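You operate a simulated robot arm through the tools that you are given. There is no shell and no other tool. Be economical: measure what you need, move in short steps, check, and stop when the job is done.

You run a simulated robot arm. Do the job below in one go: nothing can be reset, and whatever is moved stays where it is left.

Task
Push the cupboard door by the chest shut. Then put the magnet with the grey grip on the green coaster. Then take the magnet with the white grip and leave it on the outro card. Then take the yellow duster and put it on the grey pattern card. Then put the broom on top of the black small flight case. Then shut the lamp table drawer. Then put the pink coaster on the top shelf of the shelf unit. Then open the lid of the padded box. Do these in the order given.

Only the result counts: the job must be done as asked and must still hold three seconds after the hand-in. Knocking over, shifting, dropping, spilling or breaking anything else fails it. A push-on lid holds only when it is set on centred and level and pressed home; a screw cap is set on level and turned clockwise until tight.

Robot
A 7-joint arm with a fingered hand on a trunk, on a base that drives. Base frame: it is fixed to the floor where the robot stands at the start and does not move with it; the origin is under the middle of the robot, x ahead of it, y to its left, z up. Readings come in mm, rad, newtons and seconds.
With the tool pointing down near the work surface it reaches from about 100 to 740 mm from the robot's upright axis, wherever it stands. Its first joint turns from -2.007 to 2.007 rad. Places, roughly: broom (6x15x38 cm) [-2600, -500, 100]; cupboard door by the chest [700, 100, 300]; green coaster (9x9x2 cm) [-500, -700, 400]; grey pattern card [-3500, -1000, 750]; lamp table drawer [-2300, -400, 500]; lid of the padded box [-3200, -4200, 800]; magnet with the grey grip [-3500, -1500, 750]; magnet with the white grip [-3500, -1500, 750]; outro card [-750, -4000, 750]; pink coaster (9x9x2 cm) [-2400, -300, 600]; small flight case (46x24x13 cm) [-2000, -2800, 800]; top shelf of the shelf unit [700, 500, 1500]; yellow duster (10x7x4 cm) [-3200, -800, 800]. Payload 5 kg.
The tool frame sits at the grasp point between the pads (the TCP): z along the fingers, y along the line on which they close. The tips reach 32 mm beyond it. The gripper opens to 160 mm. The gripper's body begins 89 mm behind the TCP. The gripper is a hand of 4 fingers: y runs from the thumb to the fingers, the wrist lies at [0, 0, -267] in the tool frame, and closing takes about 1.5 s.
Orientation is told as [roll, pitch, yaw] about the base's x, y, z axes, in that order, counted from this pose: with the fingers straight down and closing along the base's y, the tool's x points along the base's -x, its y along +y and its z along -z.

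Tools
- The arm moves only by the tool send_rows. Its argument "commands" is a list of rows, each an object (a shift or turn left out is 0, a gripper value left out holds the last) with "translation": the shift along the tool's x, y, z in mm, a list of three; "angular": the turn, a rotation vector about the tool's x, y, z in rad, a list of three; "gripper": the opening, from 0 (shut) to 1 (fully open). In form: [{"translation": [x, y, z], "angular": [ax, ay, az], "gripper": gripper}, ...]. A call has 1 to 20 rows; each row is the pose to reach, as a shift and turn from the pose commanded when the call began, along the tool's axes at that moment. A row lasts 0.2 s, in which the tool goes at most 50 mm and 0.15 rad; a call with a longer step from one row to the next is refused whole, and so is a gripper value outside its range. A pose out of reach is approached as far as the arm can. The call stops where the force on the tool passes 40 N (or 10 N more than at its start, if that is more) or the arm is blocked; 0.2 s more then pass. Each finger travels about 108 mm/s and halts on what it meets, pressing with about 32 N; the grip force reading is that of the motor and also rises with nothing between the fingers. The clock runs only during rows and for 0.2 s after the last one: add rows that repeat a pose to give the fingers time. It gives the time, the measured TCP pose, the force on the tool (base axes), the opening and the grip force at its end, in the units of the frame above (readings bear some noise), with the torque about the TCP (base axes, N m) and any sound that the robot's microphone picked up.
- Cameras (640 x 400 px; columns grow to the right, rows downward): "scene" is now at [11.9, 121.1, 1222.9]; the picture's right is [-0.51, -0.86, 0.00], its down [-0.43, 0.25, -0.87] and it looks along [0.75, -0.44, -0.49] (base axes); focal length 214 px, centre (320, 200). "wrist" rides on the gripper at [80, -4, -114] in the tool frame; the picture's right is [0.05, 1.00, 0.00], its down [-0.82, 0.04, -0.58] and it looks along [-0.58, 0.03, 0.82] (tool axes); focal length 265 px, centre (320, 200). There is no depth. A picture from a camera that has moved, and an enlarged one, comes with that camera's place and axes in the base frame and with its lens. The place of the scene camera against the robot may be out by one fixed shift of up to 18 mm in any direction.
- snapshot(camera): a new picture of that camera. No time passes.
- lift_body(by): slides the trunk up (or, below 0, down) by that many mm; the arm and the scene camera ride with it, the base frame stays. It gives what a move gives, with no picture.
- base_move(legs): drives the robot by 1 to 6 legs, each [ahead, turn to the left] in mm and rad, along the robot's own axes; the way and the turn of a leg run together, so that a leg with both is an arc; at most 1500 mm and 3.142 rad a leg. The arm and the cameras ride along, it lands a little off, and it stops where it bumps. It gives what a move gives.
- grasp_type(shape): the hand has 4 fingers and takes this shape, open, in about a second: jaw (thumb against the fingers, like two jaws); tri (thumb and two fingers); tip (a fingertip pinch); poke (one finger out to press); point (the index stretched); flat (the hand flat); cup (the hand cupped); fist (a fist). The gripper value then closes the fingers along that shape, each until it touches; the sizes above hold for jaw. It gives what a move gives, with no picture.
- pan_tilt(pan, tilt): turns the head with the scene camera to pan (to the left, within 2.705 rad either way) and tilt (down, from -0.506 to 1.204), counted from straight ahead of the robot. It gives what a move gives.
- inspect(camera, box): a new picture of the part [left, top, right, bottom] of that camera's present view, enlarged. No time passes.
- close_job(): hands the job in; it is judged then, once.

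Work in short steps. Places have to be worked out from the pictures, the camera data and where the tool is seen: move nearer, look again, correct. Check each grasp and each placing, and mend what went wrong. You have 196 turns and 162 pictures in all, those below and enlarged ones among them. Open the gripper and draw the arm clear of the work before you hand the job in, unless the task says otherwise; then end with one line.

The tools are called after "Call:" as a command line: name --argument value ..., lists and objects as JSON in quotes. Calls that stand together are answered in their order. send_rows: Moves the arm, as the interface text tells. Its arguments: {"type":"object","properties":{"commands":{"type":"array","items":{"type":"object","properties":{"translation":{"type":"array","items":{"type":"number"}},"angular":{"type":"array","items":{"type":"number"}},"gripper":{"type":"number"}}}}},"required":["commands"]} The other tools are called the same way: lift_body (by) slides the trunk up or down; grasp_type (shape) gives the hand a shape; base_move (legs) drives the base; pan_tilt (pan, tilt) turns the head that bears the scene camera; snapshot (camera) takes a picture; inspect (camera, box) takes an enlarged picture of a part of a camera's view; close_job () hands the job in.

At the start:

```text
t: 0.0
ee_pos: [544.5, -6.6, 999.7]
orientation: [0.0, 0.0, 0.0]
wrist_force: [0.8, 0.0, -0.6]
moment: [0.02, 0.02, -0.03]
width: 160.0
grasp_force: 0.0
shape: jaw
trunk travel left (down, up): [-325.0, 665.0]
robot x, y, heading: [-1.3, -0.2, -0.001]
head pan, tilt: [-0.531, 0.517]
```

scene: 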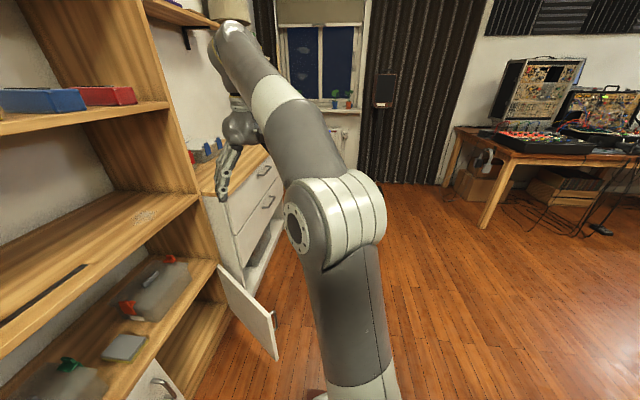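
wrist: 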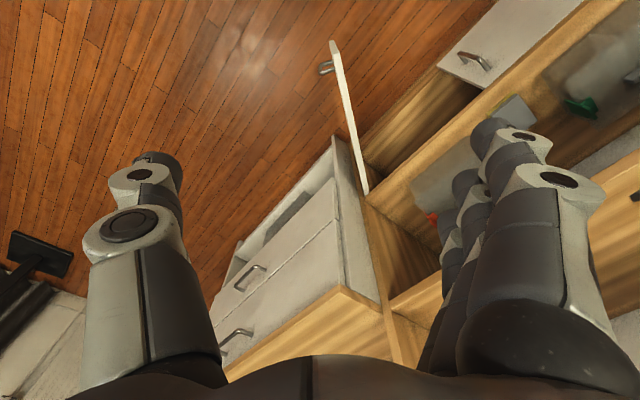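

I'll look at the door up close and get a view with the head aimed more at it.

Call:
inspect --camera "scene" --box '[100, 200, 340, 400]'

Call:
pan_tilt --pan 0.2 --tilt 0.7

Call:
snapshot --camera "scene"

```text
2.00 times, centred on (220, 300) of scene
camera zoom: at [11.9, 121.1, 1222.9], right [-0.51, -0.86, 0.0], down [-0.43, 0.25, -0.87], along [0.75, -0.44, -0.49], focal length 429 px, centre (520, 0)
```

zoom: 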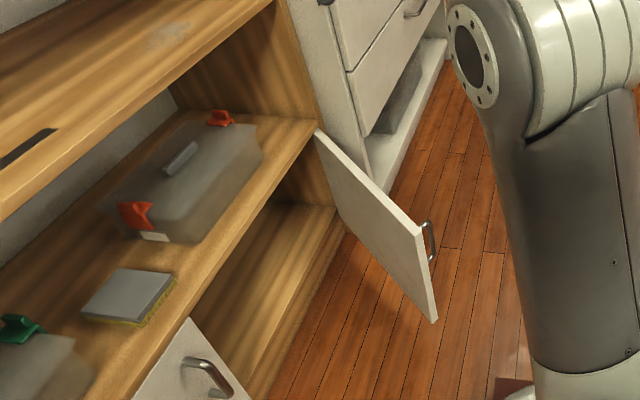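

```text
t: 1.1
ee_pos: [545.3, -6.7, 1000.3]
orientation: [0.0, -0.001, -0.002]
wrist_force: [-0.9, -0.4, 0.2]
moment: [-0.02, 0.02, 0.02]
width: 159.8
grasp_force: 0.1
shape: jaw
trunk travel left (down, up): [-325.0, 665.0]
robot x, y, heading: [0.8, -1.2, -0.002]
head pan, tilt: [0.201, 0.7]
```

```text
158 pictures are left
camera scene: at [17.0, 183.9, 1206.8], right [0.2, -0.98, 0.0], down [-0.63, -0.13, -0.77], along [0.75, 0.15, -0.64], focal length 214 px, centre (320, 200)
```

scene: 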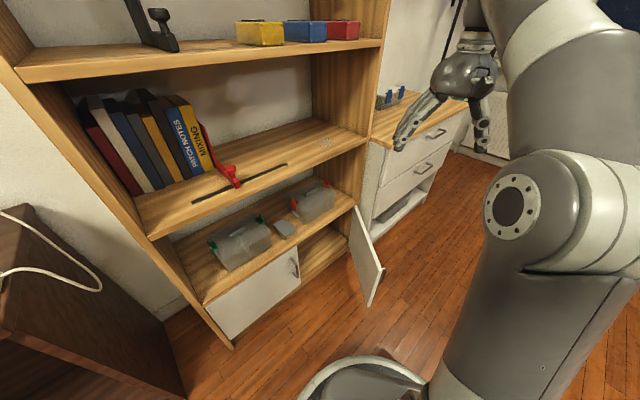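

The door hinges at about (890,167), its free edge is at about (525,35), and its top is at z≈460. I'll close the fingers, move right of the door and lower the trunk.

Call:
send_rows --commands '[{"translation": [-15, -40, 0], "gripper": 0}, {"translation": [-30, -80, 0], "gripper": 0}, {"translation": [-45, -120, 0], "gripper": 0}, {"translation": [-55, -150, 0], "gripper": 0}, {"translation": [-55, -150, 0], "gripper": 0}, {"translation": [-55, -150, 0], "gripper": 0}, {"translation": [-55, -150, 0], "gripper": 0}, {"translation": [-55, -150, 0], "gripper": 0}]'

Call:
lift_body --by -325

Call:
snapshot --camera "scene"

Call:
snapshot --camera "wrist"

```text
t: 2.9
ee_pos: [589.3, -152.7, 984.1]
orientation: [0.0, -0.004, 0.0]
wrist_force: [0.2, 0.2, 0.3]
moment: [0.04, 0.0, 0.0]
width: 0.0
grasp_force: 31.7
shape: jaw
out of reach, approached as far as the arm can: row 3, 4, 5, 6, 7, 8
trunk travel left (down, up): [-325.0, 665.0]
robot x, y, heading: [-1.6, 0.3, -0.004]
head pan, tilt: [0.201, 0.7]
```

```text
t: 6.1
ee_pos: [590.4, -151.9, 660.0]
orientation: [-0.001, -0.005, -0.001]
wrist_force: [0.2, -0.3, 0.1]
moment: [-0.03, -0.01, 0.0]
width: 0.0
grasp_force: 32.1
shape: jaw
trunk travel left (down, up): [0.0, 990.0]
robot x, y, heading: [-1.0, 2.1, 0.001]
head pan, tilt: [0.201, 0.7]
```

```text
157 pictures are left
camera scene: at [17.0, 183.9, 881.8], right [0.2, -0.98, 0.0], down [-0.63, -0.13, -0.76], along [0.75, 0.15, -0.64], focal length 214 px, centre (320, 200)
```

scene: 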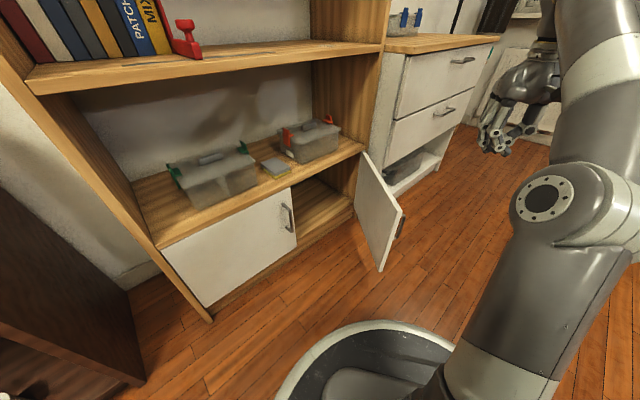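

```text
156 pictures are left
camera wrist: at [510.0, -156.0, 772.4], right [-0.05, 1.0, 0.0], down [0.81, 0.04, 0.58], along [0.58, 0.03, -0.81], focal length 265 px, centre (320, 200)
```

wrist: 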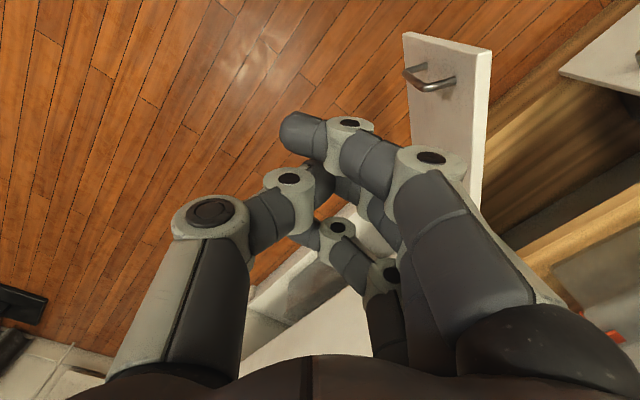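

The door spans z 130–460. I'm lowering the hand to finger height beside its outer face.

Call:
send_rows --commands '[{"translation": [0, 0, 45]}, {"translation": [0, 0, 90]}, {"translation": [0, 0, 135]}, {"translation": [0, 0, 180]}, {"translation": [0, 0, 225]}, {"translation": [0, 0, 270]}]'

Call:
snapshot --camera "scene"

```text
t: 7.5
ee_pos: [591.6, -151.8, 389.7]
orientation: [0.001, -0.006, -0.001]
wrist_force: [-1.2, -0.4, 1.1]
moment: [-0.01, 0.01, 0.01]
width: 0.0
grasp_force: 32.2
shape: jaw
trunk travel left (down, up): [0.0, 990.0]
robot x, y, heading: [0.6, 0.5, 0.001]
head pan, tilt: [0.201, 0.7]
```

```text
155 pictures are left
camera scene: at [16.8, 183.9, 881.8], right [0.2, -0.98, 0.0], down [-0.63, -0.13, -0.77], along [0.75, 0.15, -0.64], focal length 214 px, centre (320, 200)
```

scene: 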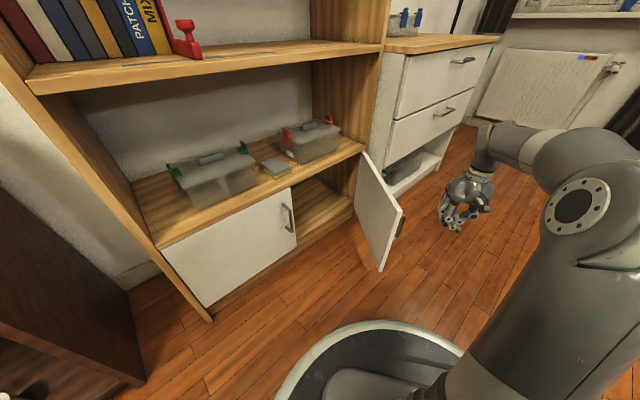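

Sweeping toward +y to swing the door.

Call:
send_rows --commands '[{"translation": [0, 40, 0]}, {"translation": [0, 80, 0]}, {"translation": [0, 120, 0]}, {"translation": [0, 150, 0]}, {"translation": [0, 180, 0]}, {"translation": [0, 210, 0]}, {"translation": [0, 240, 0]}, {"translation": [0, 270, 0]}, {"translation": [0, 300, 0]}, {"translation": [0, 330, 0]}, {"translation": [-5, 360, 0]}, {"translation": [-10, 390, 0]}, {"translation": [-20, 420, 0]}, {"translation": [-30, 450, 0]}]'

Call:
snapshot --camera "scene"

```text
t: 10.5
ee_pos: [622.0, 297.0, 389.6]
orientation: [-0.002, -0.003, -0.001]
wrist_force: [-0.9, -1.1, 0.3]
moment: [0.06, -0.1, 0.05]
width: 0.1
grasp_force: 32.6
shape: jaw
trunk travel left (down, up): [0.0, 990.0]
robot x, y, heading: [1.5, -0.9, 0.001]
head pan, tilt: [0.201, 0.7]
```

```text
154 pictures are left
camera scene: at [16.9, 183.9, 881.8], right [0.2, -0.98, 0.0], down [-0.63, -0.13, -0.76], along [0.75, 0.15, -0.64], focal length 214 px, centre (320, 200)
```

scene: 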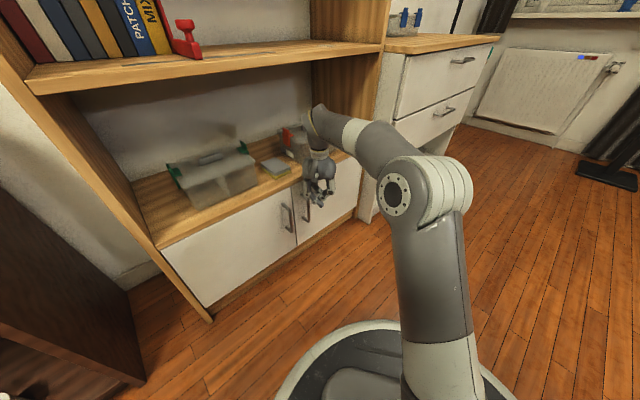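

The door looks nearly shut; I'll check it closely.

Call:
inspect --camera "scene" --box '[240, 120, 400, 260]'

Call:
snapshot --camera "wrist"

```text
2.86 times, centred on (320, 190) of scene
camera zoom: at [16.9, 183.9, 881.8], right [0.2, -0.98, 0.0], down [-0.63, -0.13, -0.76], along [0.75, 0.15, -0.64], focal length 613 px, centre (320, 229)
```

zoom: 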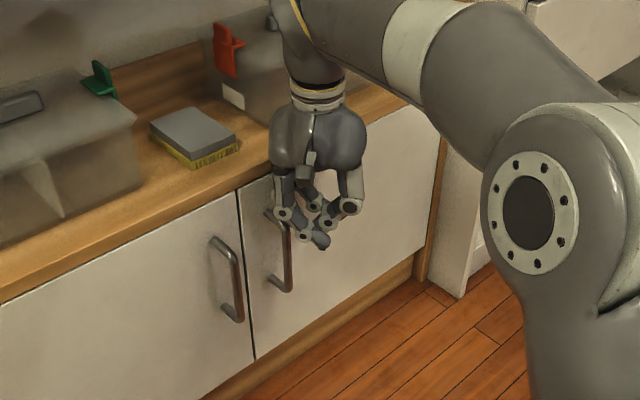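

```text
152 pictures are left
camera wrist: at [541.6, 293.3, 501.9], right [-0.05, 1.0, 0.0], down [0.81, 0.04, 0.58], along [0.58, 0.03, -0.81], focal length 265 px, centre (320, 200)
```

wrist: 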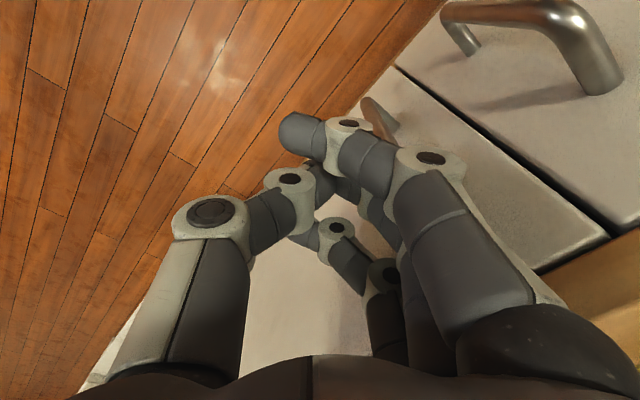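

The shelf front runs diagonally and the door looks flush. I'll press it gently along its normal to be sure.

Call:
send_rows --commands '[{"translation": [-6, 8, 0]}, {"translation": [-12, 16, 0]}, {"translation": [-18, 24, 0]}, {"translation": [-24, 32, 0]}]'

Call:
inspect --camera "scene" --box '[240, 120, 400, 260]'

```text
t: 10.8
ee_pos: [621.1, 298.1, 389.6]
orientation: [-0.004, 0.006, -0.009]
wrist_force: [-14.0, -11.7, 5.8]
moment: [1.06, -1.21, 0.17]
width: 0.0
grasp_force: 32.3
shape: jaw
trunk travel left (down, up): [0.0, 990.0]
robot x, y, heading: [2.9, 0.0, -0.005]
head pan, tilt: [0.201, 0.7]
stopped in row 1: the force on the tool passed its limit at 58 N (the readings are from after the stop); the commanded pose is now the measured one
```

```text
2.86 times, centred on (320, 190) of scene
camera zoom: at [16.1, 183.5, 882.0], right [0.2, -0.98, 0.0], down [-0.63, -0.13, -0.77], along [0.75, 0.15, -0.64], focal length 613 px, centre (320, 229)
```

zoom: 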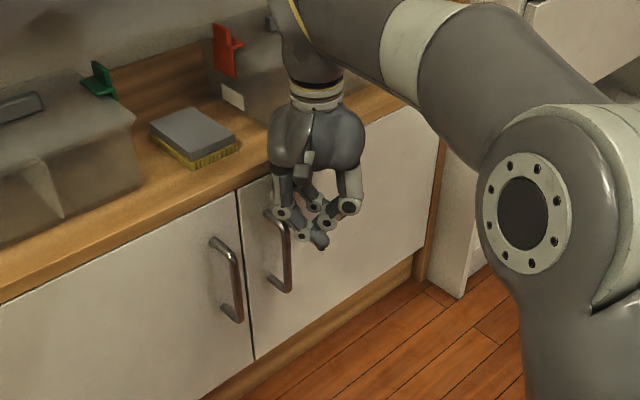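

The door is shut. I'll back off, tuck the arm in and raise the trunk.

Call:
send_rows --commands '[{"translation": [25, -32, 0]}, {"translation": [50, -64, -20]}, {"translation": [80, -100, -40]}, {"translation": [110, -135, -60]}, {"translation": [140, -170, -90]}, {"translation": [170, -205, -120]}, {"translation": [200, -240, -140]}, {"translation": [230, -275, -150]}, {"translation": [250, -300, -170]}]'

Call:
lift_body --by 400

Call:
pan_tilt --pan 2.6 --tilt 0.4

Call:
snapshot --camera "scene"

Call:
pan_tilt --pan -2.6 --tilt 0.4

Call:
snapshot --camera "scene"

Call:
pan_tilt --pan -1.4 --tilt 0.4

Call:
snapshot --camera "scene"

```text
refused: row 3 steps farther than a row can; nothing moved
```

```text
t: 13.5
ee_pos: [618.8, 294.6, 686.7]
orientation: [-0.015, 0.022, -0.012]
wrist_force: [-3.1, -3.9, 0.6]
moment: [0.44, -0.36, -0.03]
width: 0.0
grasp_force: 32.1
shape: jaw
trunk travel left (down, up): [-305.0, 685.0]
robot x, y, heading: [-1.7, 0.3, -0.004]
head pan, tilt: [0.201, 0.7]
stopped: the force on the tool passed its limit at 58 N (the readings are from after the stop); the commanded pose is now the measured one
```

```text
t: 15.7
ee_pos: [619.4, 296.5, 687.0]
orientation: [-0.014, 0.024, -0.01]
wrist_force: [-2.6, -5.0, -0.7]
moment: [0.43, -0.17, -0.11]
width: 0.1
grasp_force: 32.2
shape: jaw
trunk travel left (down, up): [-305.0, 685.0]
robot x, y, heading: [1.7, 1.8, -0.001]
head pan, tilt: [2.601, 0.4]
```

```text
150 pictures are left
camera scene: at [-145.9, 214.6, 1214.0], right [0.52, 0.86, 0.0], down [0.33, -0.2, -0.92], along [-0.79, 0.48, -0.39], focal length 214 px, centre (320, 200)
```

scene: 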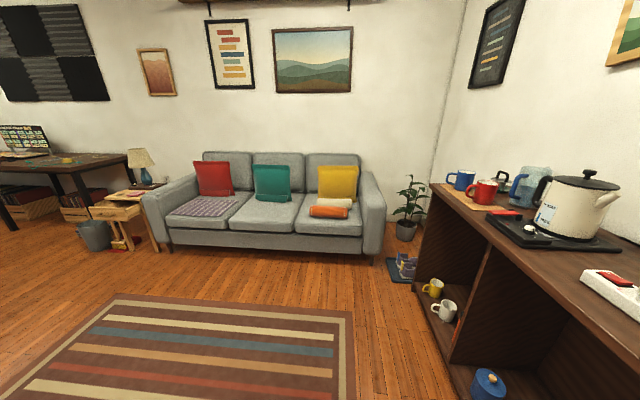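

```text
t: 19.8
ee_pos: [617.9, 294.6, 685.0]
orientation: [-0.016, 0.022, -0.01]
wrist_force: [-1.4, -3.7, -2.0]
moment: [0.34, -0.16, -0.08]
width: 0.0
grasp_force: 31.9
shape: jaw
trunk travel left (down, up): [-305.0, 685.0]
robot x, y, heading: [-2.1, 1.2, -0.002]
head pan, tilt: [-2.601, 0.4]
```

```text
149 pictures are left
camera scene: at [-146.0, 119.1, 1214.0], right [-0.51, 0.86, 0.0], down [0.33, 0.2, -0.92], along [-0.79, -0.47, -0.39], focal length 214 px, centre (320, 200)
```

scene: 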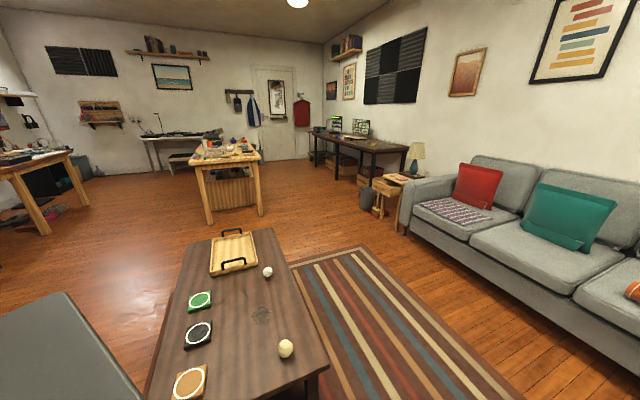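

```text
t: 21.2
ee_pos: [619.1, 295.1, 686.5]
orientation: [-0.014, 0.02, -0.01]
wrist_force: [-2.0, -4.0, -0.5]
moment: [0.37, -0.19, -0.05]
width: 0.0
grasp_force: 32.3
shape: jaw
trunk travel left (down, up): [-305.0, 685.0]
robot x, y, heading: [-1.1, 1.4, -0.007]
head pan, tilt: [-1.4, 0.4]
```

```text
148 pictures are left
camera scene: at [-51.0, 75.4, 1214.0], right [-0.99, -0.17, 0.0], down [-0.07, 0.38, -0.92], along [0.15, -0.91, -0.39], focal length 214 px, centre (320, 200)
```

scene: 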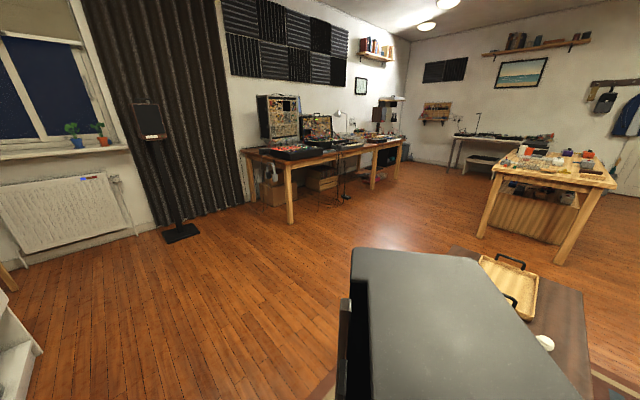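

The retract was refused, so the lift brought the arm against the shelf. I'll look before moving anything else.

Call:
pan_tilt --pan 0.2 --tilt 0.6

Call:
snapshot --camera "scene"

Call:
snapshot --camera "wrist"

```text
t: 22.8
ee_pos: [619.2, 295.4, 686.7]
orientation: [-0.013, 0.021, -0.009]
wrist_force: [-2.3, -2.2, -1.2]
moment: [0.29, -0.14, -0.06]
width: 0.3
grasp_force: 32.4
shape: jaw
trunk travel left (down, up): [-305.0, 685.0]
robot x, y, heading: [-0.6, -2.5, -0.002]
head pan, tilt: [0.201, 0.6]
```

```text
147 pictures are left
camera scene: at [20.1, 184.2, 1195.8], right [0.2, -0.98, 0.0], down [-0.55, -0.11, -0.83], along [0.81, 0.16, -0.56], focal length 214 px, centre (320, 200)
```

scene: 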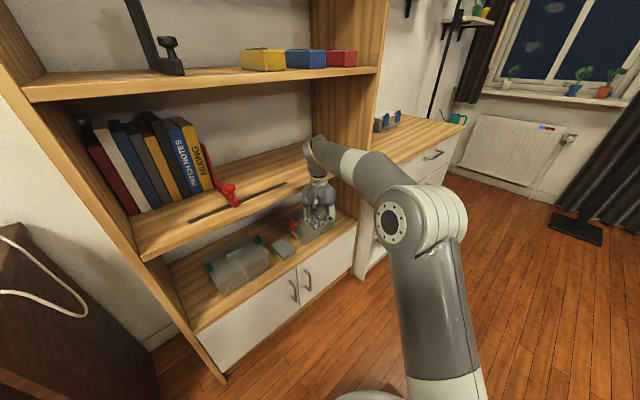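

```text
146 pictures are left
camera wrist: at [541.6, 293.3, 800.8], right [-0.04, 1.0, -0.01], down [0.83, 0.04, 0.56], along [0.56, 0.01, -0.83], focal length 265 px, centre (320, 200)
```

wrist: 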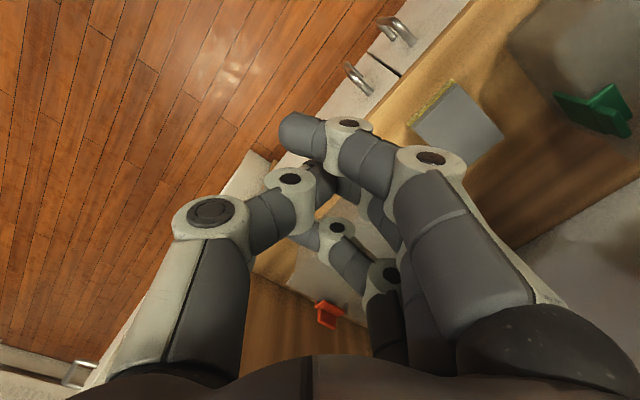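

Nothing else has moved. I'll drop slightly, then pull out and tuck.

Call:
send_rows --commands '[{"translation": [3, -3, 15]}, {"translation": [26, -33, 15]}, {"translation": [50, -64, 15]}, {"translation": [74, -95, 15]}, {"translation": [98, -126, 15]}, {"translation": [122, -157, 10]}, {"translation": [146, -188, 0]}, {"translation": [170, -219, 0]}, {"translation": [194, -250, 0]}, {"translation": [218, -281, 0]}, {"translation": [240, -295, 0]}]'

Call:
snapshot --camera "scene"

```text
t: 25.2
ee_pos: [377.6, 0.5, 693.7]
orientation: [-0.013, 0.026, -0.011]
wrist_force: [0.1, -0.5, 0.6]
moment: [0.03, 0.02, 0.02]
width: 0.0
grasp_force: 32.1
shape: jaw
trunk travel left (down, up): [-305.0, 685.0]
robot x, y, heading: [-3.1, -3.0, 0.005]
head pan, tilt: [0.201, 0.6]
```

```text
145 pictures are left
camera scene: at [20.5, 184.4, 1195.5], right [0.2, -0.98, 0.0], down [-0.55, -0.11, -0.82], along [0.81, 0.16, -0.57], focal length 214 px, centre (320, 200)
```

scene: 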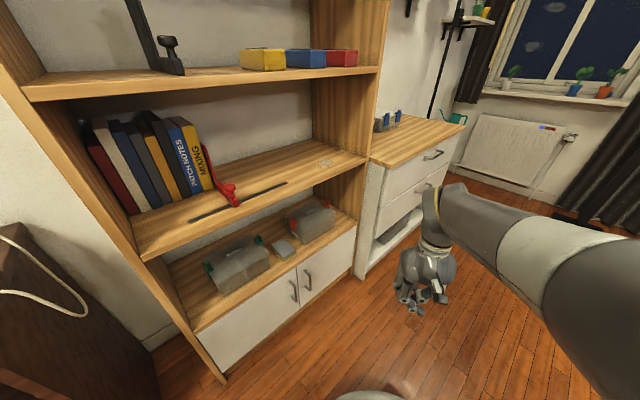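

Driving next. I plan to go via the rug corridor between sofa and coffee table, with the arm tucked and the trunk raised.

Call:
lift_body --by 300

Call:
base_move --legs '[[0, 2.525], [1090, 0]]'

Call:
pan_tilt --pan 1.2 --tilt 0.5

Call:
snapshot --camera "scene"

```text
t: 28.2
ee_pos: [377.0, 3.1, 996.1]
orientation: [-0.013, 0.023, -0.01]
wrist_force: [-0.2, 0.9, -0.9]
moment: [0.03, -0.01, -0.01]
width: 0.3
grasp_force: 32.0
shape: jaw
trunk travel left (down, up): [-605.0, 385.0]
robot x, y, heading: [-1.5, -3.3, -0.006]
head pan, tilt: [0.201, 0.6]
```

```text
t: 39.8
ee_pos: [-1187.0, 874.2, 995.0]
orientation: [-0.014, 0.024, 2.494]
wrist_force: [0.8, 0.2, 0.3]
moment: [0.0, -0.01, 0.03]
width: 0.3
grasp_force: 32.2
shape: jaw
trunk travel left (down, up): [-605.0, 385.0]
robot x, y, heading: [-885.5, 653.2, 2.505]
head pan, tilt: [0.201, 0.6]
```

```text
t: 41.0
ee_pos: [-1185.9, 873.2, 995.2]
orientation: [-0.014, 0.023, 2.494]
wrist_force: [0.5, -0.3, 0.2]
moment: [0.03, 0.01, -0.01]
width: 0.0
grasp_force: 32.2
shape: jaw
trunk travel left (down, up): [-605.0, 385.0]
robot x, y, heading: [-881.2, 650.3, 2.508]
head pan, tilt: [1.201, 0.499]
```

```text
144 pictures are left
camera scene: at [-1009.9, 451.5, 1504.9], right [-0.53, 0.85, 0.0], down [0.41, 0.26, -0.88], along [-0.74, -0.47, -0.48], focal length 214 px, centre (320, 200)
```

scene: 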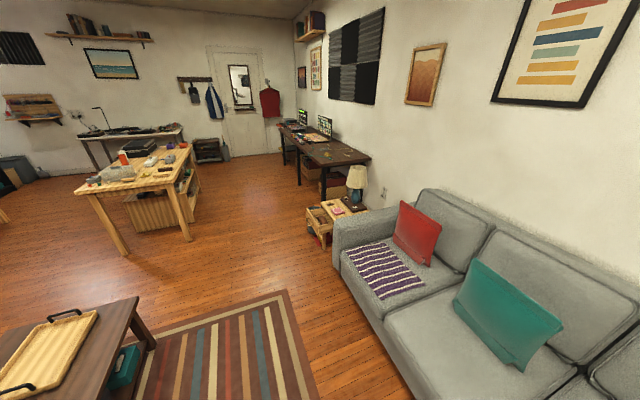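

Corridor clear. I'm turning parallel to the sofa and driving to beyond the lamp table.

Call:
base_move --legs '[[0, 1.628], [1200, 0], [1150, 0]]'

Call:
pan_tilt --pan -0.8 --tilt 0.5

Call:
snapshot --camera "scene"

Call:
pan_tilt --pan -1.9 --tilt 0.6

Call:
snapshot --camera "scene"

```text
t: 56.5
ee_pos: [-2316.1, -1651.6, 996.5]
orientation: [-0.014, 0.022, -2.135]
wrist_force: [0.4, 0.9, -0.3]
moment: [0.0, -0.01, -0.03]
width: 0.1
grasp_force: 32.0
shape: jaw
trunk travel left (down, up): [-605.0, 385.0]
robot x, y, heading: [-2118.1, -1330.5, -2.129]
head pan, tilt: [1.201, 0.499]
```

```text
t: 58.4
ee_pos: [-2315.9, -1652.3, 995.3]
orientation: [-0.013, 0.023, -2.135]
wrist_force: [0.5, 0.3, -0.2]
moment: [0.01, 0.01, 0.04]
width: 0.0
grasp_force: 31.6
shape: jaw
trunk travel left (down, up): [-605.0, 385.0]
robot x, y, heading: [-2121.2, -1329.9, -2.126]
head pan, tilt: [-0.799, 0.499]
```

```text
143 pictures are left
camera scene: at [-2050.0, -1370.3, 1504.9], right [-0.21, 0.98, 0.0], down [0.47, 0.1, -0.88], along [-0.86, -0.19, -0.48], focal length 214 px, centre (320, 200)
```

scene: 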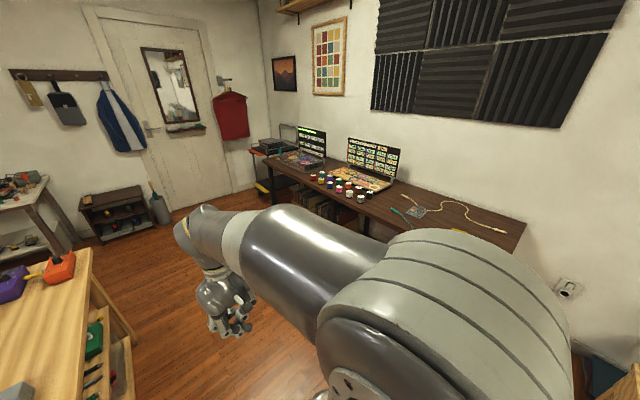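

```text
t: 59.8
ee_pos: [-2315.4, -1651.4, 997.0]
orientation: [-0.015, 0.022, -2.136]
wrist_force: [0.1, -0.7, 0.0]
moment: [-0.03, 0.02, -0.02]
width: 0.0
grasp_force: 32.5
shape: jaw
trunk travel left (down, up): [-605.0, 385.0]
robot x, y, heading: [-2117.7, -1331.7, -2.125]
head pan, tilt: [-1.901, 0.6]
```

```text
142 pictures are left
camera scene: at [-2017.1, -1282.4, 1495.8], right [0.77, 0.63, 0.0], down [0.36, -0.44, -0.83], along [-0.52, 0.64, -0.56], focal length 214 px, centre (320, 200)
```

scene: 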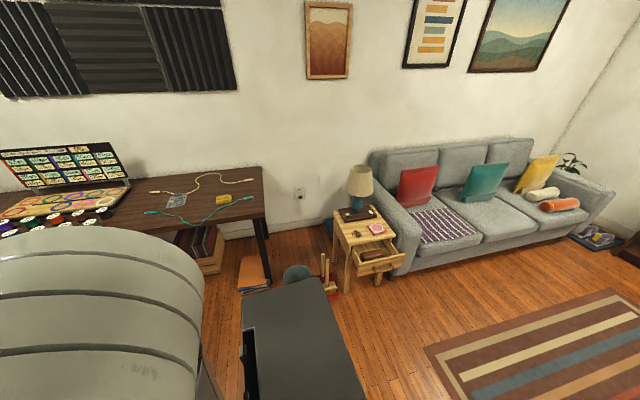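

The magnets (coloured knobs) are on the desk near (-3610,-1590). I'm driving to stand before them, facing the desk.

Call:
base_move --legs '[[0, -0.535], [1215, 0], [0, -1.125]]'

Call:
pan_tilt --pan 0.3 --tilt 0.75

Call:
snapshot --camera "scene"

Call:
snapshot --camera "wrist"

```text
t: 70.2
ee_pos: [-3500.9, -1660.1, 996.3]
orientation: [-0.013, 0.022, 2.476]
wrist_force: [0.1, -0.4, -0.1]
moment: [0.0, -0.02, 0.02]
width: 0.0
grasp_force: 31.8
shape: jaw
trunk travel left (down, up): [-605.0, 385.0]
robot x, y, heading: [-3201.5, -1887.7, 2.485]
head pan, tilt: [-1.901, 0.6]
```

```text
t: 72.3
ee_pos: [-3499.4, -1660.0, 994.7]
orientation: [-0.015, 0.023, 2.476]
wrist_force: [-0.3, -0.1, -0.3]
moment: [0.02, 0.0, 0.01]
width: 0.0
grasp_force: 32.1
shape: jaw
trunk travel left (down, up): [-605.0, 385.0]
robot x, y, heading: [-3199.9, -1888.7, 2.489]
head pan, tilt: [0.3, 0.75]
```

```text
141 pictures are left
camera scene: at [-3330.9, -2009.4, 1482.9], right [0.35, 0.94, 0.0], down [0.64, -0.24, -0.73], along [-0.69, 0.25, -0.68], focal length 214 px, centre (320, 200)
```

scene: 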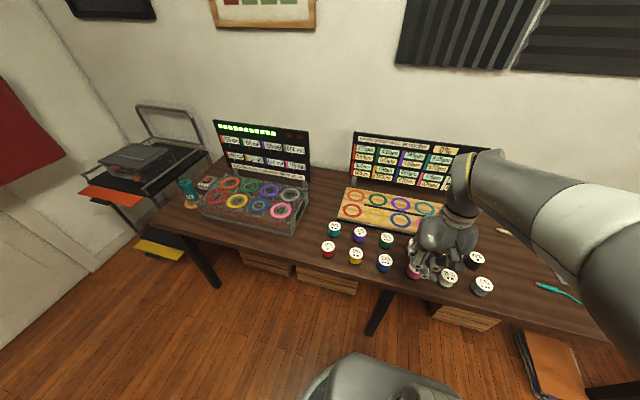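

```text
140 pictures are left
camera wrist: at [-3436.7, -1706.5, 1110.0], right [-0.58, -0.82, -0.01], down [-0.68, 0.47, 0.56], along [-0.45, 0.33, -0.83], focal length 265 px, centre (320, 200)
```

wrist: 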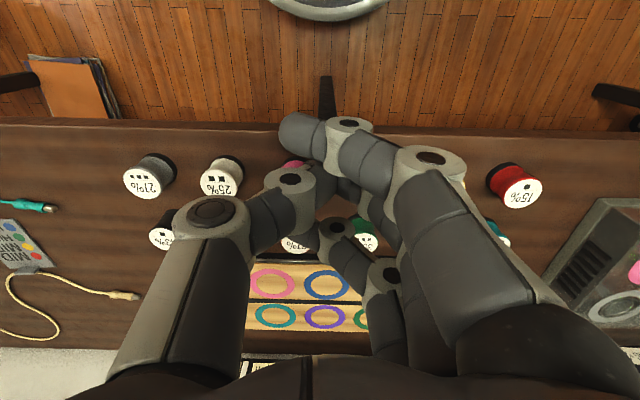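

The knobs have white labels and coloured sides. I'll zoom in on the grey and white ones.

Call:
inspect --camera "wrist" --box '[100, 110, 340, 260]'

Call:
inspect --camera "scene" --box '[300, 200, 540, 350]'

```text
2.67 times, centred on (220, 185) of wrist
camera zoom: at [-3436.7, -1706.5, 1110.0], right [-0.58, -0.82, -0.01], down [-0.68, 0.47, 0.56], along [-0.45, 0.33, -0.83], focal length 708 px, centre (587, 240)
```

zoom: 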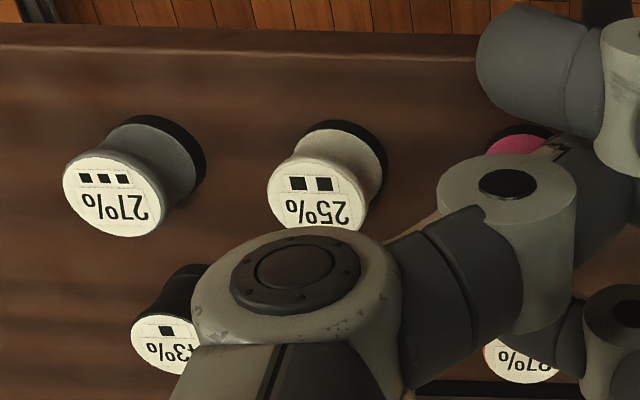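

```text
2.67 times, centred on (420, 275) of scene
camera zoom: at [-3330.9, -2009.4, 1482.9], right [0.35, 0.94, 0.0], down [0.64, -0.24, -0.73], along [-0.69, 0.25, -0.68], focal length 572 px, centre (53, 0)
```

zoom: 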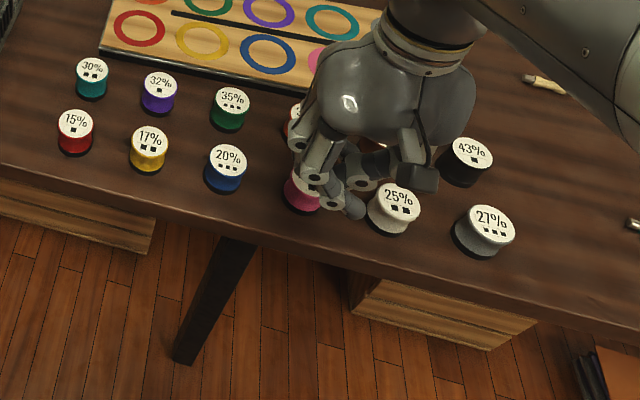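

Grey (27%) is near (-3444,-1408), base on z≈750, about 60 mm tall; white (25%) is near (-3503,-1485). I'm turning the hand 90° and moving above the grey one with the fingers half open.

Call:
send_rows --commands '[{"translation": [-10, -21, 0], "angular": [0, 0, -0.143], "gripper": 0.6}, {"translation": [-20, -42, 0], "angular": [0, 0, -0.286]}, {"translation": [-31, -63, 0], "angular": [0, 0, -0.428]}, {"translation": [-41, -84, 0], "angular": [0, 0, -0.571]}, {"translation": [-51, -105, 0], "angular": [0, 0, -0.714]}, {"translation": [-61, -127, 0], "angular": [0, 0, -0.857]}, {"translation": [-71, -148, 0], "angular": [0, 0, -1.0]}, {"translation": [-82, -169, 0], "angular": [0, 0, -1.142]}, {"translation": [-92, -190, 0], "angular": [0, 0, -1.285]}, {"translation": [-102, -211, 0], "angular": [0, 0, -1.428]}, {"translation": [-112, -232, 0], "angular": [0, 0, -1.571]}]'

Call:
snapshot --camera "wrist"

Call:
snapshot --camera "scene"

```text
t: 74.9
ee_pos: [-3445.9, -1490.8, 887.3]
orientation: [-0.051, 0.103, -2.529]
wrist_force: [1.5, 0.1, -0.2]
moment: [0.01, 0.05, 0.02]
width: 96.2
grasp_force: 0.1
shape: jaw
out of reach, approached as far as the arm can: row 6, 8, 9, 10, 11
trunk travel left (down, up): [-605.0, 385.0]
robot x, y, heading: [-3199.6, -1886.9, 2.487]
head pan, tilt: [0.3, 0.75]
stopped in row 11: the arm was blocked; the commanded pose is now the measured one
```

```text
137 pictures are left
camera wrist: at [-3388.9, -1453.6, 1006.9], right [0.62, -0.78, -0.05], down [-0.67, -0.56, 0.49], along [-0.41, -0.27, -0.87], focal length 265 px, centre (320, 200)
```

wrist: 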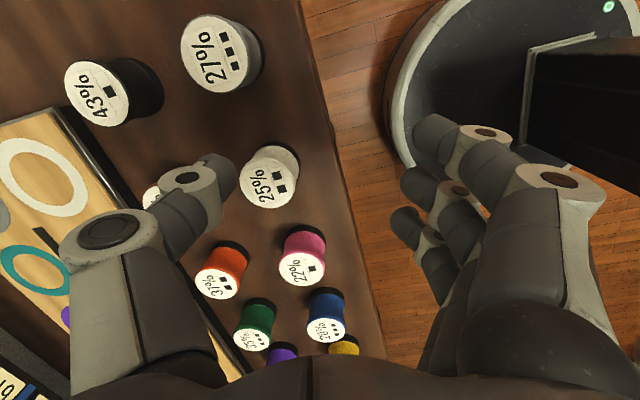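

```text
136 pictures are left
camera scene: at [-3329.2, -2008.9, 1483.1], right [0.35, 0.94, 0.0], down [0.64, -0.24, -0.73], along [-0.69, 0.25, -0.68], focal length 214 px, centre (320, 200)
```

scene: 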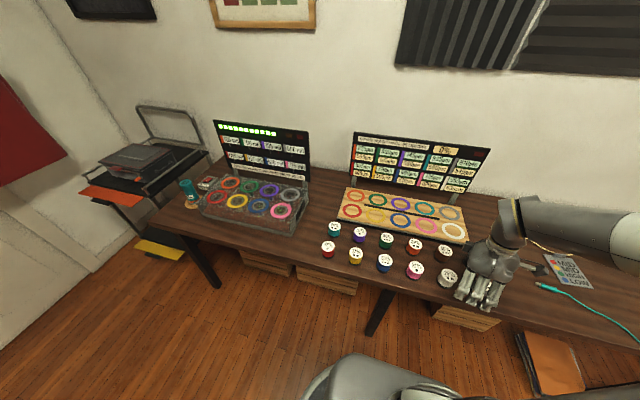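

That yaw is at the wrist's limit. I'll rise, level the hand, and turn back to the natural yaw so it closes along the row.

Call:
send_rows --commands '[{"translation": [0, 0, -40]}, {"translation": [0, 0, -80], "angular": [-0.025, -0.05, 0]}, {"translation": [0, 0, -80], "angular": [-0.051, -0.103, 0]}]'

Call:
send_rows --commands '[{"translation": [0, 0, 0], "angular": [0, 0, 0.141]}, {"translation": [0, 0, 0], "angular": [0, 0, 0.281]}, {"translation": [0, 0, 0], "angular": [0, 0, 0.422]}, {"translation": [7, -10, 0], "angular": [0, 0, 0.563]}, {"translation": [14, -20, 0], "angular": [0, 0, 0.703]}, {"translation": [21, -30, 0], "angular": [0, 0, 0.844]}, {"translation": [28, -40, 0], "angular": [0, 0, 0.985]}, {"translation": [38, -53, 0], "angular": [0, 0, 1.125]}, {"translation": [49, -67, 0], "angular": [0, 0, 1.266]}]'

Call:
snapshot --camera "wrist"

```text
t: 75.7
ee_pos: [-3489.7, -1537.3, 928.9]
orientation: [-0.021, 0.027, -2.55]
wrist_force: [1.1, 0.1, 0.9]
moment: [-0.01, 0.01, -0.01]
width: 96.0
grasp_force: 0.0
shape: jaw
out of reach, approached as far as the arm can: row 1, 2, 3
trunk travel left (down, up): [-605.0, 385.0]
robot x, y, heading: [-3201.9, -1884.7, 2.484]
head pan, tilt: [0.3, 0.75]
```

```text
t: 77.7
ee_pos: [-3488.6, -1455.0, 929.9]
orientation: [-0.002, 0.0, 2.49]
wrist_force: [0.9, 0.4, 0.4]
moment: [0.02, -0.02, 0.0]
width: 96.3
grasp_force: 0.0
shape: jaw
trunk travel left (down, up): [-605.0, 385.0]
robot x, y, heading: [-3201.2, -1887.5, 2.489]
head pan, tilt: [0.3, 0.75]
```

```text
135 pictures are left
camera wrist: at [-3421.4, -1500.0, 1043.0], right [-0.56, -0.83, 0.0], down [-0.67, 0.46, 0.58], along [-0.48, 0.33, -0.82], focal length 265 px, centre (320, 200)
```

wrist: 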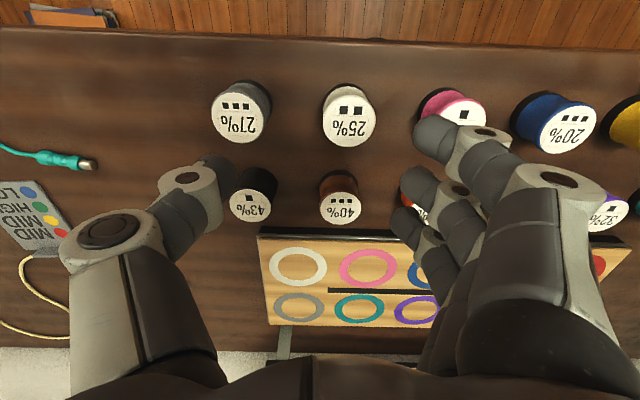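

Triangulating two wrist views puts grey near (-3447,-1384), with its top at z≈782. I'm moving above it and re-measuring.

Call:
send_rows --commands '[{"translation": [-4, -40, 10]}, {"translation": [-10, -82, 20]}, {"translation": [-10, -82, 60]}]'

Call:
snapshot --camera "wrist"

```text
t: 78.5
ee_pos: [-3423.7, -1416.2, 893.4]
orientation: [-0.004, -0.004, 2.494]
wrist_force: [-0.3, 0.6, 0.2]
moment: [-0.02, 0.0, 0.02]
width: 96.1
grasp_force: 0.2
shape: jaw
out of reach, approached as far as the arm can: row 1, 2, 3
trunk travel left (down, up): [-605.0, 385.0]
robot x, y, heading: [-3200.3, -1885.7, 2.487]
head pan, tilt: [0.3, 0.75]
```

```text
134 pictures are left
camera wrist: at [-3357.3, -1462.2, 1006.3], right [-0.56, -0.83, 0.0], down [-0.67, 0.46, 0.58], along [-0.48, 0.33, -0.81], focal length 265 px, centre (320, 200)
```

wrist: 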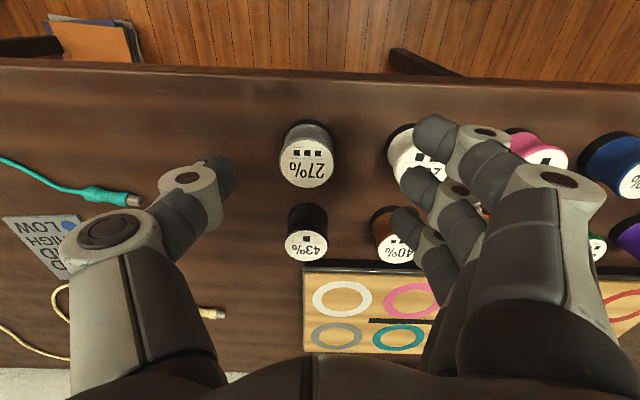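

Reach is poor out to the right, so I'll tuck the hand and shift the base 250 mm to the right so the grey magnet lies straight ahead.

Call:
send_rows --commands '[{"translation": [30, 20, -30]}, {"translation": [60, 50, -50]}, {"translation": [95, 80, -60]}, {"translation": [120, 110, -60]}]'

Call:
base_move --legs '[[0, -1.571], [240, 0], [0, 1.571]]'

Call:
snapshot --camera "wrist"

```text
t: 79.7
ee_pos: [-3459.3, -1623.1, 941.0]
orientation: [0.041, 0.024, 2.74]
wrist_force: [-0.4, 0.4, 0.7]
moment: [-0.02, -0.05, 0.01]
width: 96.0
grasp_force: 0.0
shape: jaw
trunk travel left (down, up): [-605.0, 385.0]
robot x, y, heading: [-3199.2, -1885.4, 2.486]
head pan, tilt: [0.3, 0.75]
stopped in row 4: the arm was blocked; the commanded pose is now the measured one
```

```text
t: 89.1
ee_pos: [-3317.6, -1432.3, 941.4]
orientation: [0.041, 0.023, 2.749]
wrist_force: [0.7, 1.3, -0.1]
moment: [-0.01, -0.03, 0.01]
width: 96.1
grasp_force: 0.0
shape: jaw
trunk travel left (down, up): [-605.0, 385.0]
robot x, y, heading: [-3057.7, -1694.9, 2.494]
head pan, tilt: [0.3, 0.75]
```

```text
133 pictures are left
camera wrist: at [-3242.0, -1453.8, 1055.6], right [-0.34, -0.94, 0.04], down [-0.77, 0.3, 0.56], along [-0.54, 0.16, -0.83], focal length 265 px, centre (320, 200)
```

wrist: 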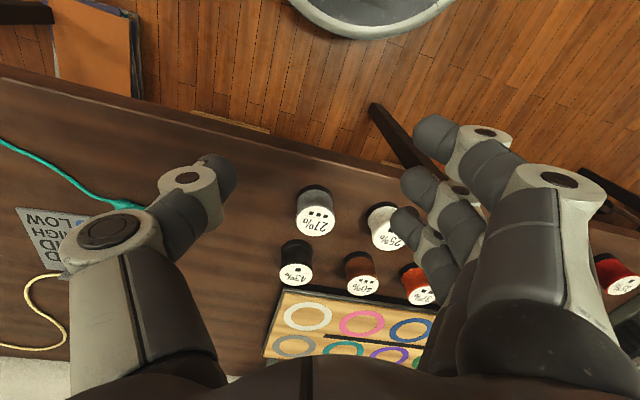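

I'll raise the hand while levelling it, then lower the trunk to put the arm in a better working range.

Call:
send_rows --commands '[{"translation": [0, 0, -40], "angular": [0.02, -0.01, 0.13]}, {"translation": [0, 0, -80], "angular": [0.041, -0.023, 0.255]}, {"translation": [0, 0, -120], "angular": [0.041, -0.023, 0.255]}, {"translation": [0, 0, -160], "angular": [0.041, -0.023, 0.255]}, {"translation": [0, 0, -200], "angular": [0.041, -0.023, 0.255]}]'

Call:
lift_body --by -250

Call:
snapshot --camera "wrist"

Call:
snapshot --camera "scene"

```text
t: 90.3
ee_pos: [-3317.5, -1420.9, 1140.3]
orientation: [-0.002, 0.014, 2.485]
wrist_force: [-0.4, 0.4, 0.5]
moment: [0.03, -0.03, 0.02]
width: 96.2
grasp_force: 0.1
shape: jaw
trunk travel left (down, up): [-605.0, 385.0]
robot x, y, heading: [-3058.1, -1693.9, 2.491]
head pan, tilt: [0.3, 0.75]
```

```text
t: 92.8
ee_pos: [-3331.1, -1421.2, 867.5]
orientation: [-0.011, 0.08, 2.505]
wrist_force: [0.0, 0.8, -0.9]
moment: [-0.05, -0.13, 0.01]
width: 95.9
grasp_force: 0.0
shape: jaw
trunk travel left (down, up): [-355.0, 635.0]
robot x, y, heading: [-3058.5, -1696.4, 2.494]
head pan, tilt: [0.3, 0.75]
```

```text
132 pictures are left
camera wrist: at [-3271.9, -1461.7, 985.2], right [-0.55, -0.83, -0.01], down [-0.72, 0.47, 0.51], along [-0.42, 0.29, -0.86], focal length 265 px, centre (320, 200)
```

wrist: 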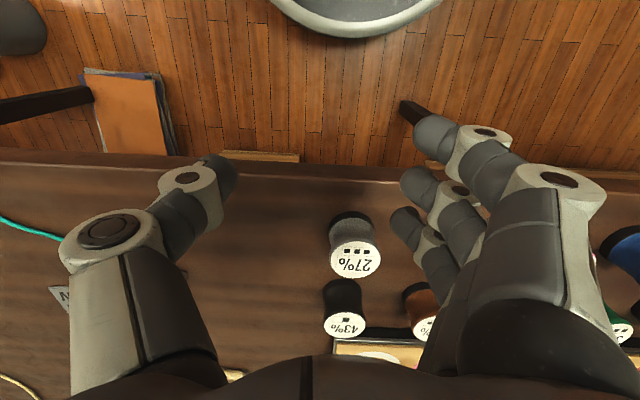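

```text
131 pictures are left
camera scene: at [-3188.7, -1816.7, 1230.6], right [0.34, 0.94, 0.0], down [0.64, -0.23, -0.73], along [-0.69, 0.25, -0.68], focal length 214 px, centre (320, 200)
```

scene: 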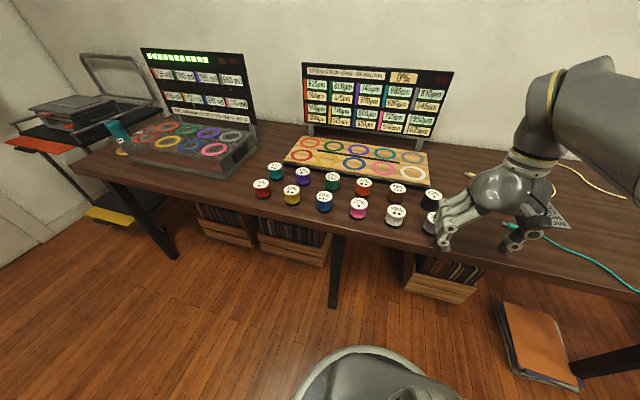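

Grey is confirmed at about (-3450,-1383). I'll level the hand, then move over it.

Call:
send_rows --commands '[{"translation": [0, 0, 0], "angular": [-0.011, -0.08, 0.017]}, {"translation": [0, 0, 0], "angular": [-0.011, -0.08, 0.017]}]'

Call:
send_rows --commands '[{"translation": [-40, 14, 0]}, {"translation": [-80, 28, 0]}, {"translation": [-117, 42, 0]}, {"translation": [-117, 42, 0]}]'

Call:
snapshot --camera "wrist"

```text
t: 93.7
ee_pos: [-3333.1, -1412.3, 861.4]
orientation: [0.01, 0.05, 2.491]
wrist_force: [0.3, -0.4, 0.7]
moment: [0.01, 0.01, 0.0]
width: 96.0
grasp_force: 0.0
shape: jaw
out of reach, approached as far as the arm can: row 1, 2
trunk travel left (down, up): [-355.0, 635.0]
robot x, y, heading: [-3058.0, -1691.1, 2.494]
head pan, tilt: [0.3, 0.75]
stopped in row 2: the arm was blocked; the commanded pose is now the measured one
```

```text
t: 94.7
ee_pos: [-3449.8, -1374.8, 854.6]
orientation: [0.012, 0.047, 2.49]
wrist_force: [-0.7, 0.1, -1.0]
moment: [0.01, 0.01, 0.0]
width: 96.3
grasp_force: 0.0
shape: jaw
trunk travel left (down, up): [-355.0, 635.0]
robot x, y, heading: [-3054.6, -1695.1, 2.495]
head pan, tilt: [0.3, 0.75]
```

```text
130 pictures are left
camera wrist: at [-3387.5, -1415.7, 971.5], right [-0.56, -0.83, 0.01], down [-0.69, 0.48, 0.54], along [-0.45, 0.3, -0.84], focal length 265 px, centre (320, 200)
```

wrist: 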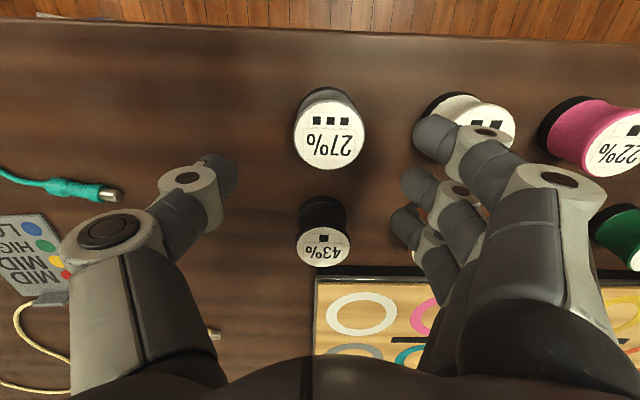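

To keep the fingers clear of the neighbouring spools I'll rotate the hand 45°, with the fingers diagonal toward the open front, and centre on grey.

Call:
send_rows --commands '[{"translation": [3, 2, 0], "angular": [0.006, -0.02, -0.13]}, {"translation": [6, 4, 0], "angular": [0.012, -0.035, -0.26]}, {"translation": [8, 6, 0], "angular": [0.018, -0.045, -0.39]}, {"translation": [8, 6, 0], "angular": [0.02, -0.045, -0.52]}, {"translation": [8, 6, 0], "angular": [0.02, -0.045, -0.65]}, {"translation": [8, 6, 0], "angular": [0.02, -0.045, -0.785]}, {"translation": [8, 6, 0], "angular": [0.02, -0.045, -0.785]}]'

Call:
snapshot --camera "wrist"

```text
t: 96.2
ee_pos: [-3447.0, -1385.2, 855.2]
orientation: [0.007, -0.006, -3.007]
wrist_force: [0.6, -0.1, -0.7]
moment: [0.0, 0.02, 0.01]
width: 96.2
grasp_force: 0.1
shape: jaw
trunk travel left (down, up): [-355.0, 635.0]
robot x, y, heading: [-3058.0, -1692.0, 2.494]
head pan, tilt: [0.3, 0.75]
```

```text
129 pictures are left
camera wrist: at [-3368.1, -1369.2, 967.8], right [0.19, -0.98, 0.01], down [-0.8, -0.15, 0.58], along [-0.57, -0.11, -0.81], focal length 265 px, centre (320, 200)
```

wrist: 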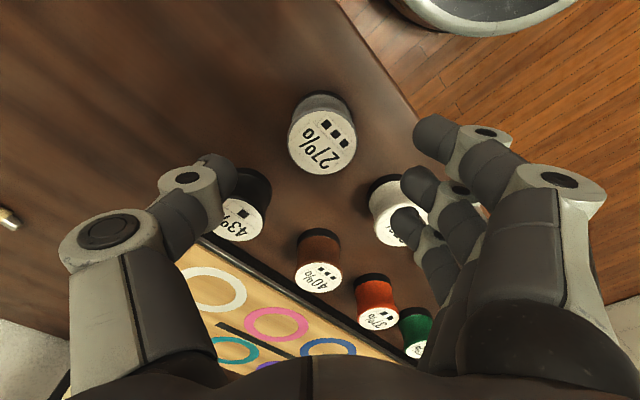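

I'll rotate a little further away from white, narrow to 80 mm, and descend partway.

Call:
send_rows --commands '[{"translation": [2, 0, 0], "angular": [0, 0, -0.12], "gripper": 0.52}, {"translation": [3, 0, 0], "angular": [0, 0, -0.24]}, {"translation": [3, 0, 20], "angular": [0, 0, -0.24]}, {"translation": [3, 0, 35], "angular": [0, 0, -0.24]}]'

Call:
snapshot --camera "wrist"

Call:
inspect --camera "scene" --box '[340, 140, 560, 280]'

```text
t: 97.5
ee_pos: [-3505.9, -1482.3, 816.5]
orientation: [0.012, -0.002, -2.505]
wrist_force: [0.7, 0.8, -0.6]
moment: [-0.05, 0.01, 0.03]
width: 83.8
grasp_force: 0.0
shape: jaw
out of reach, approached as far as the arm can: row 2, 3
trunk travel left (down, up): [-355.0, 635.0]
robot x, y, heading: [-3056.7, -1695.2, 2.498]
head pan, tilt: [0.3, 0.75]
stopped in row 4: the arm was blocked; the commanded pose is now the measured one
```

```text
128 pictures are left
camera wrist: at [-3443.6, -1429.4, 928.2], right [0.64, -0.77, 0.01], down [-0.63, -0.51, 0.58], along [-0.44, -0.38, -0.81], focal length 265 px, centre (320, 200)
```

wrist: 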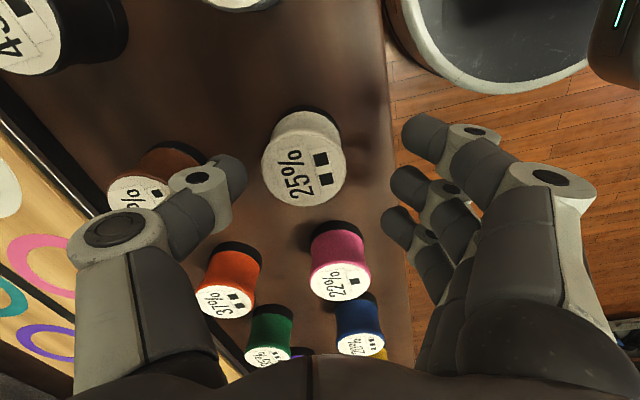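

```text
2.86 times, centred on (450, 210) of scene
camera zoom: at [-3187.4, -1816.0, 1233.0], right [0.34, 0.94, 0.0], down [0.64, -0.23, -0.73], along [-0.69, 0.25, -0.68], focal length 613 px, centre (-51, 171)
```

zoom: 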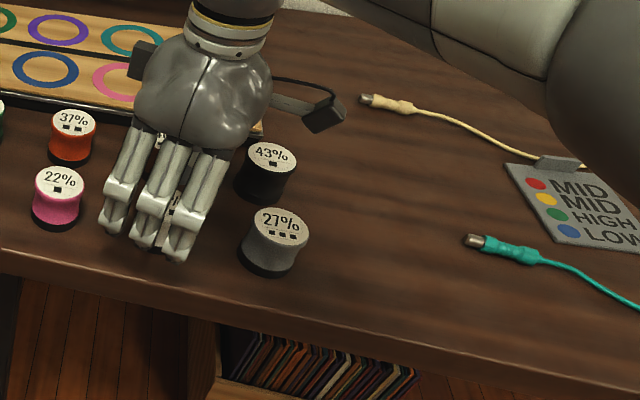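

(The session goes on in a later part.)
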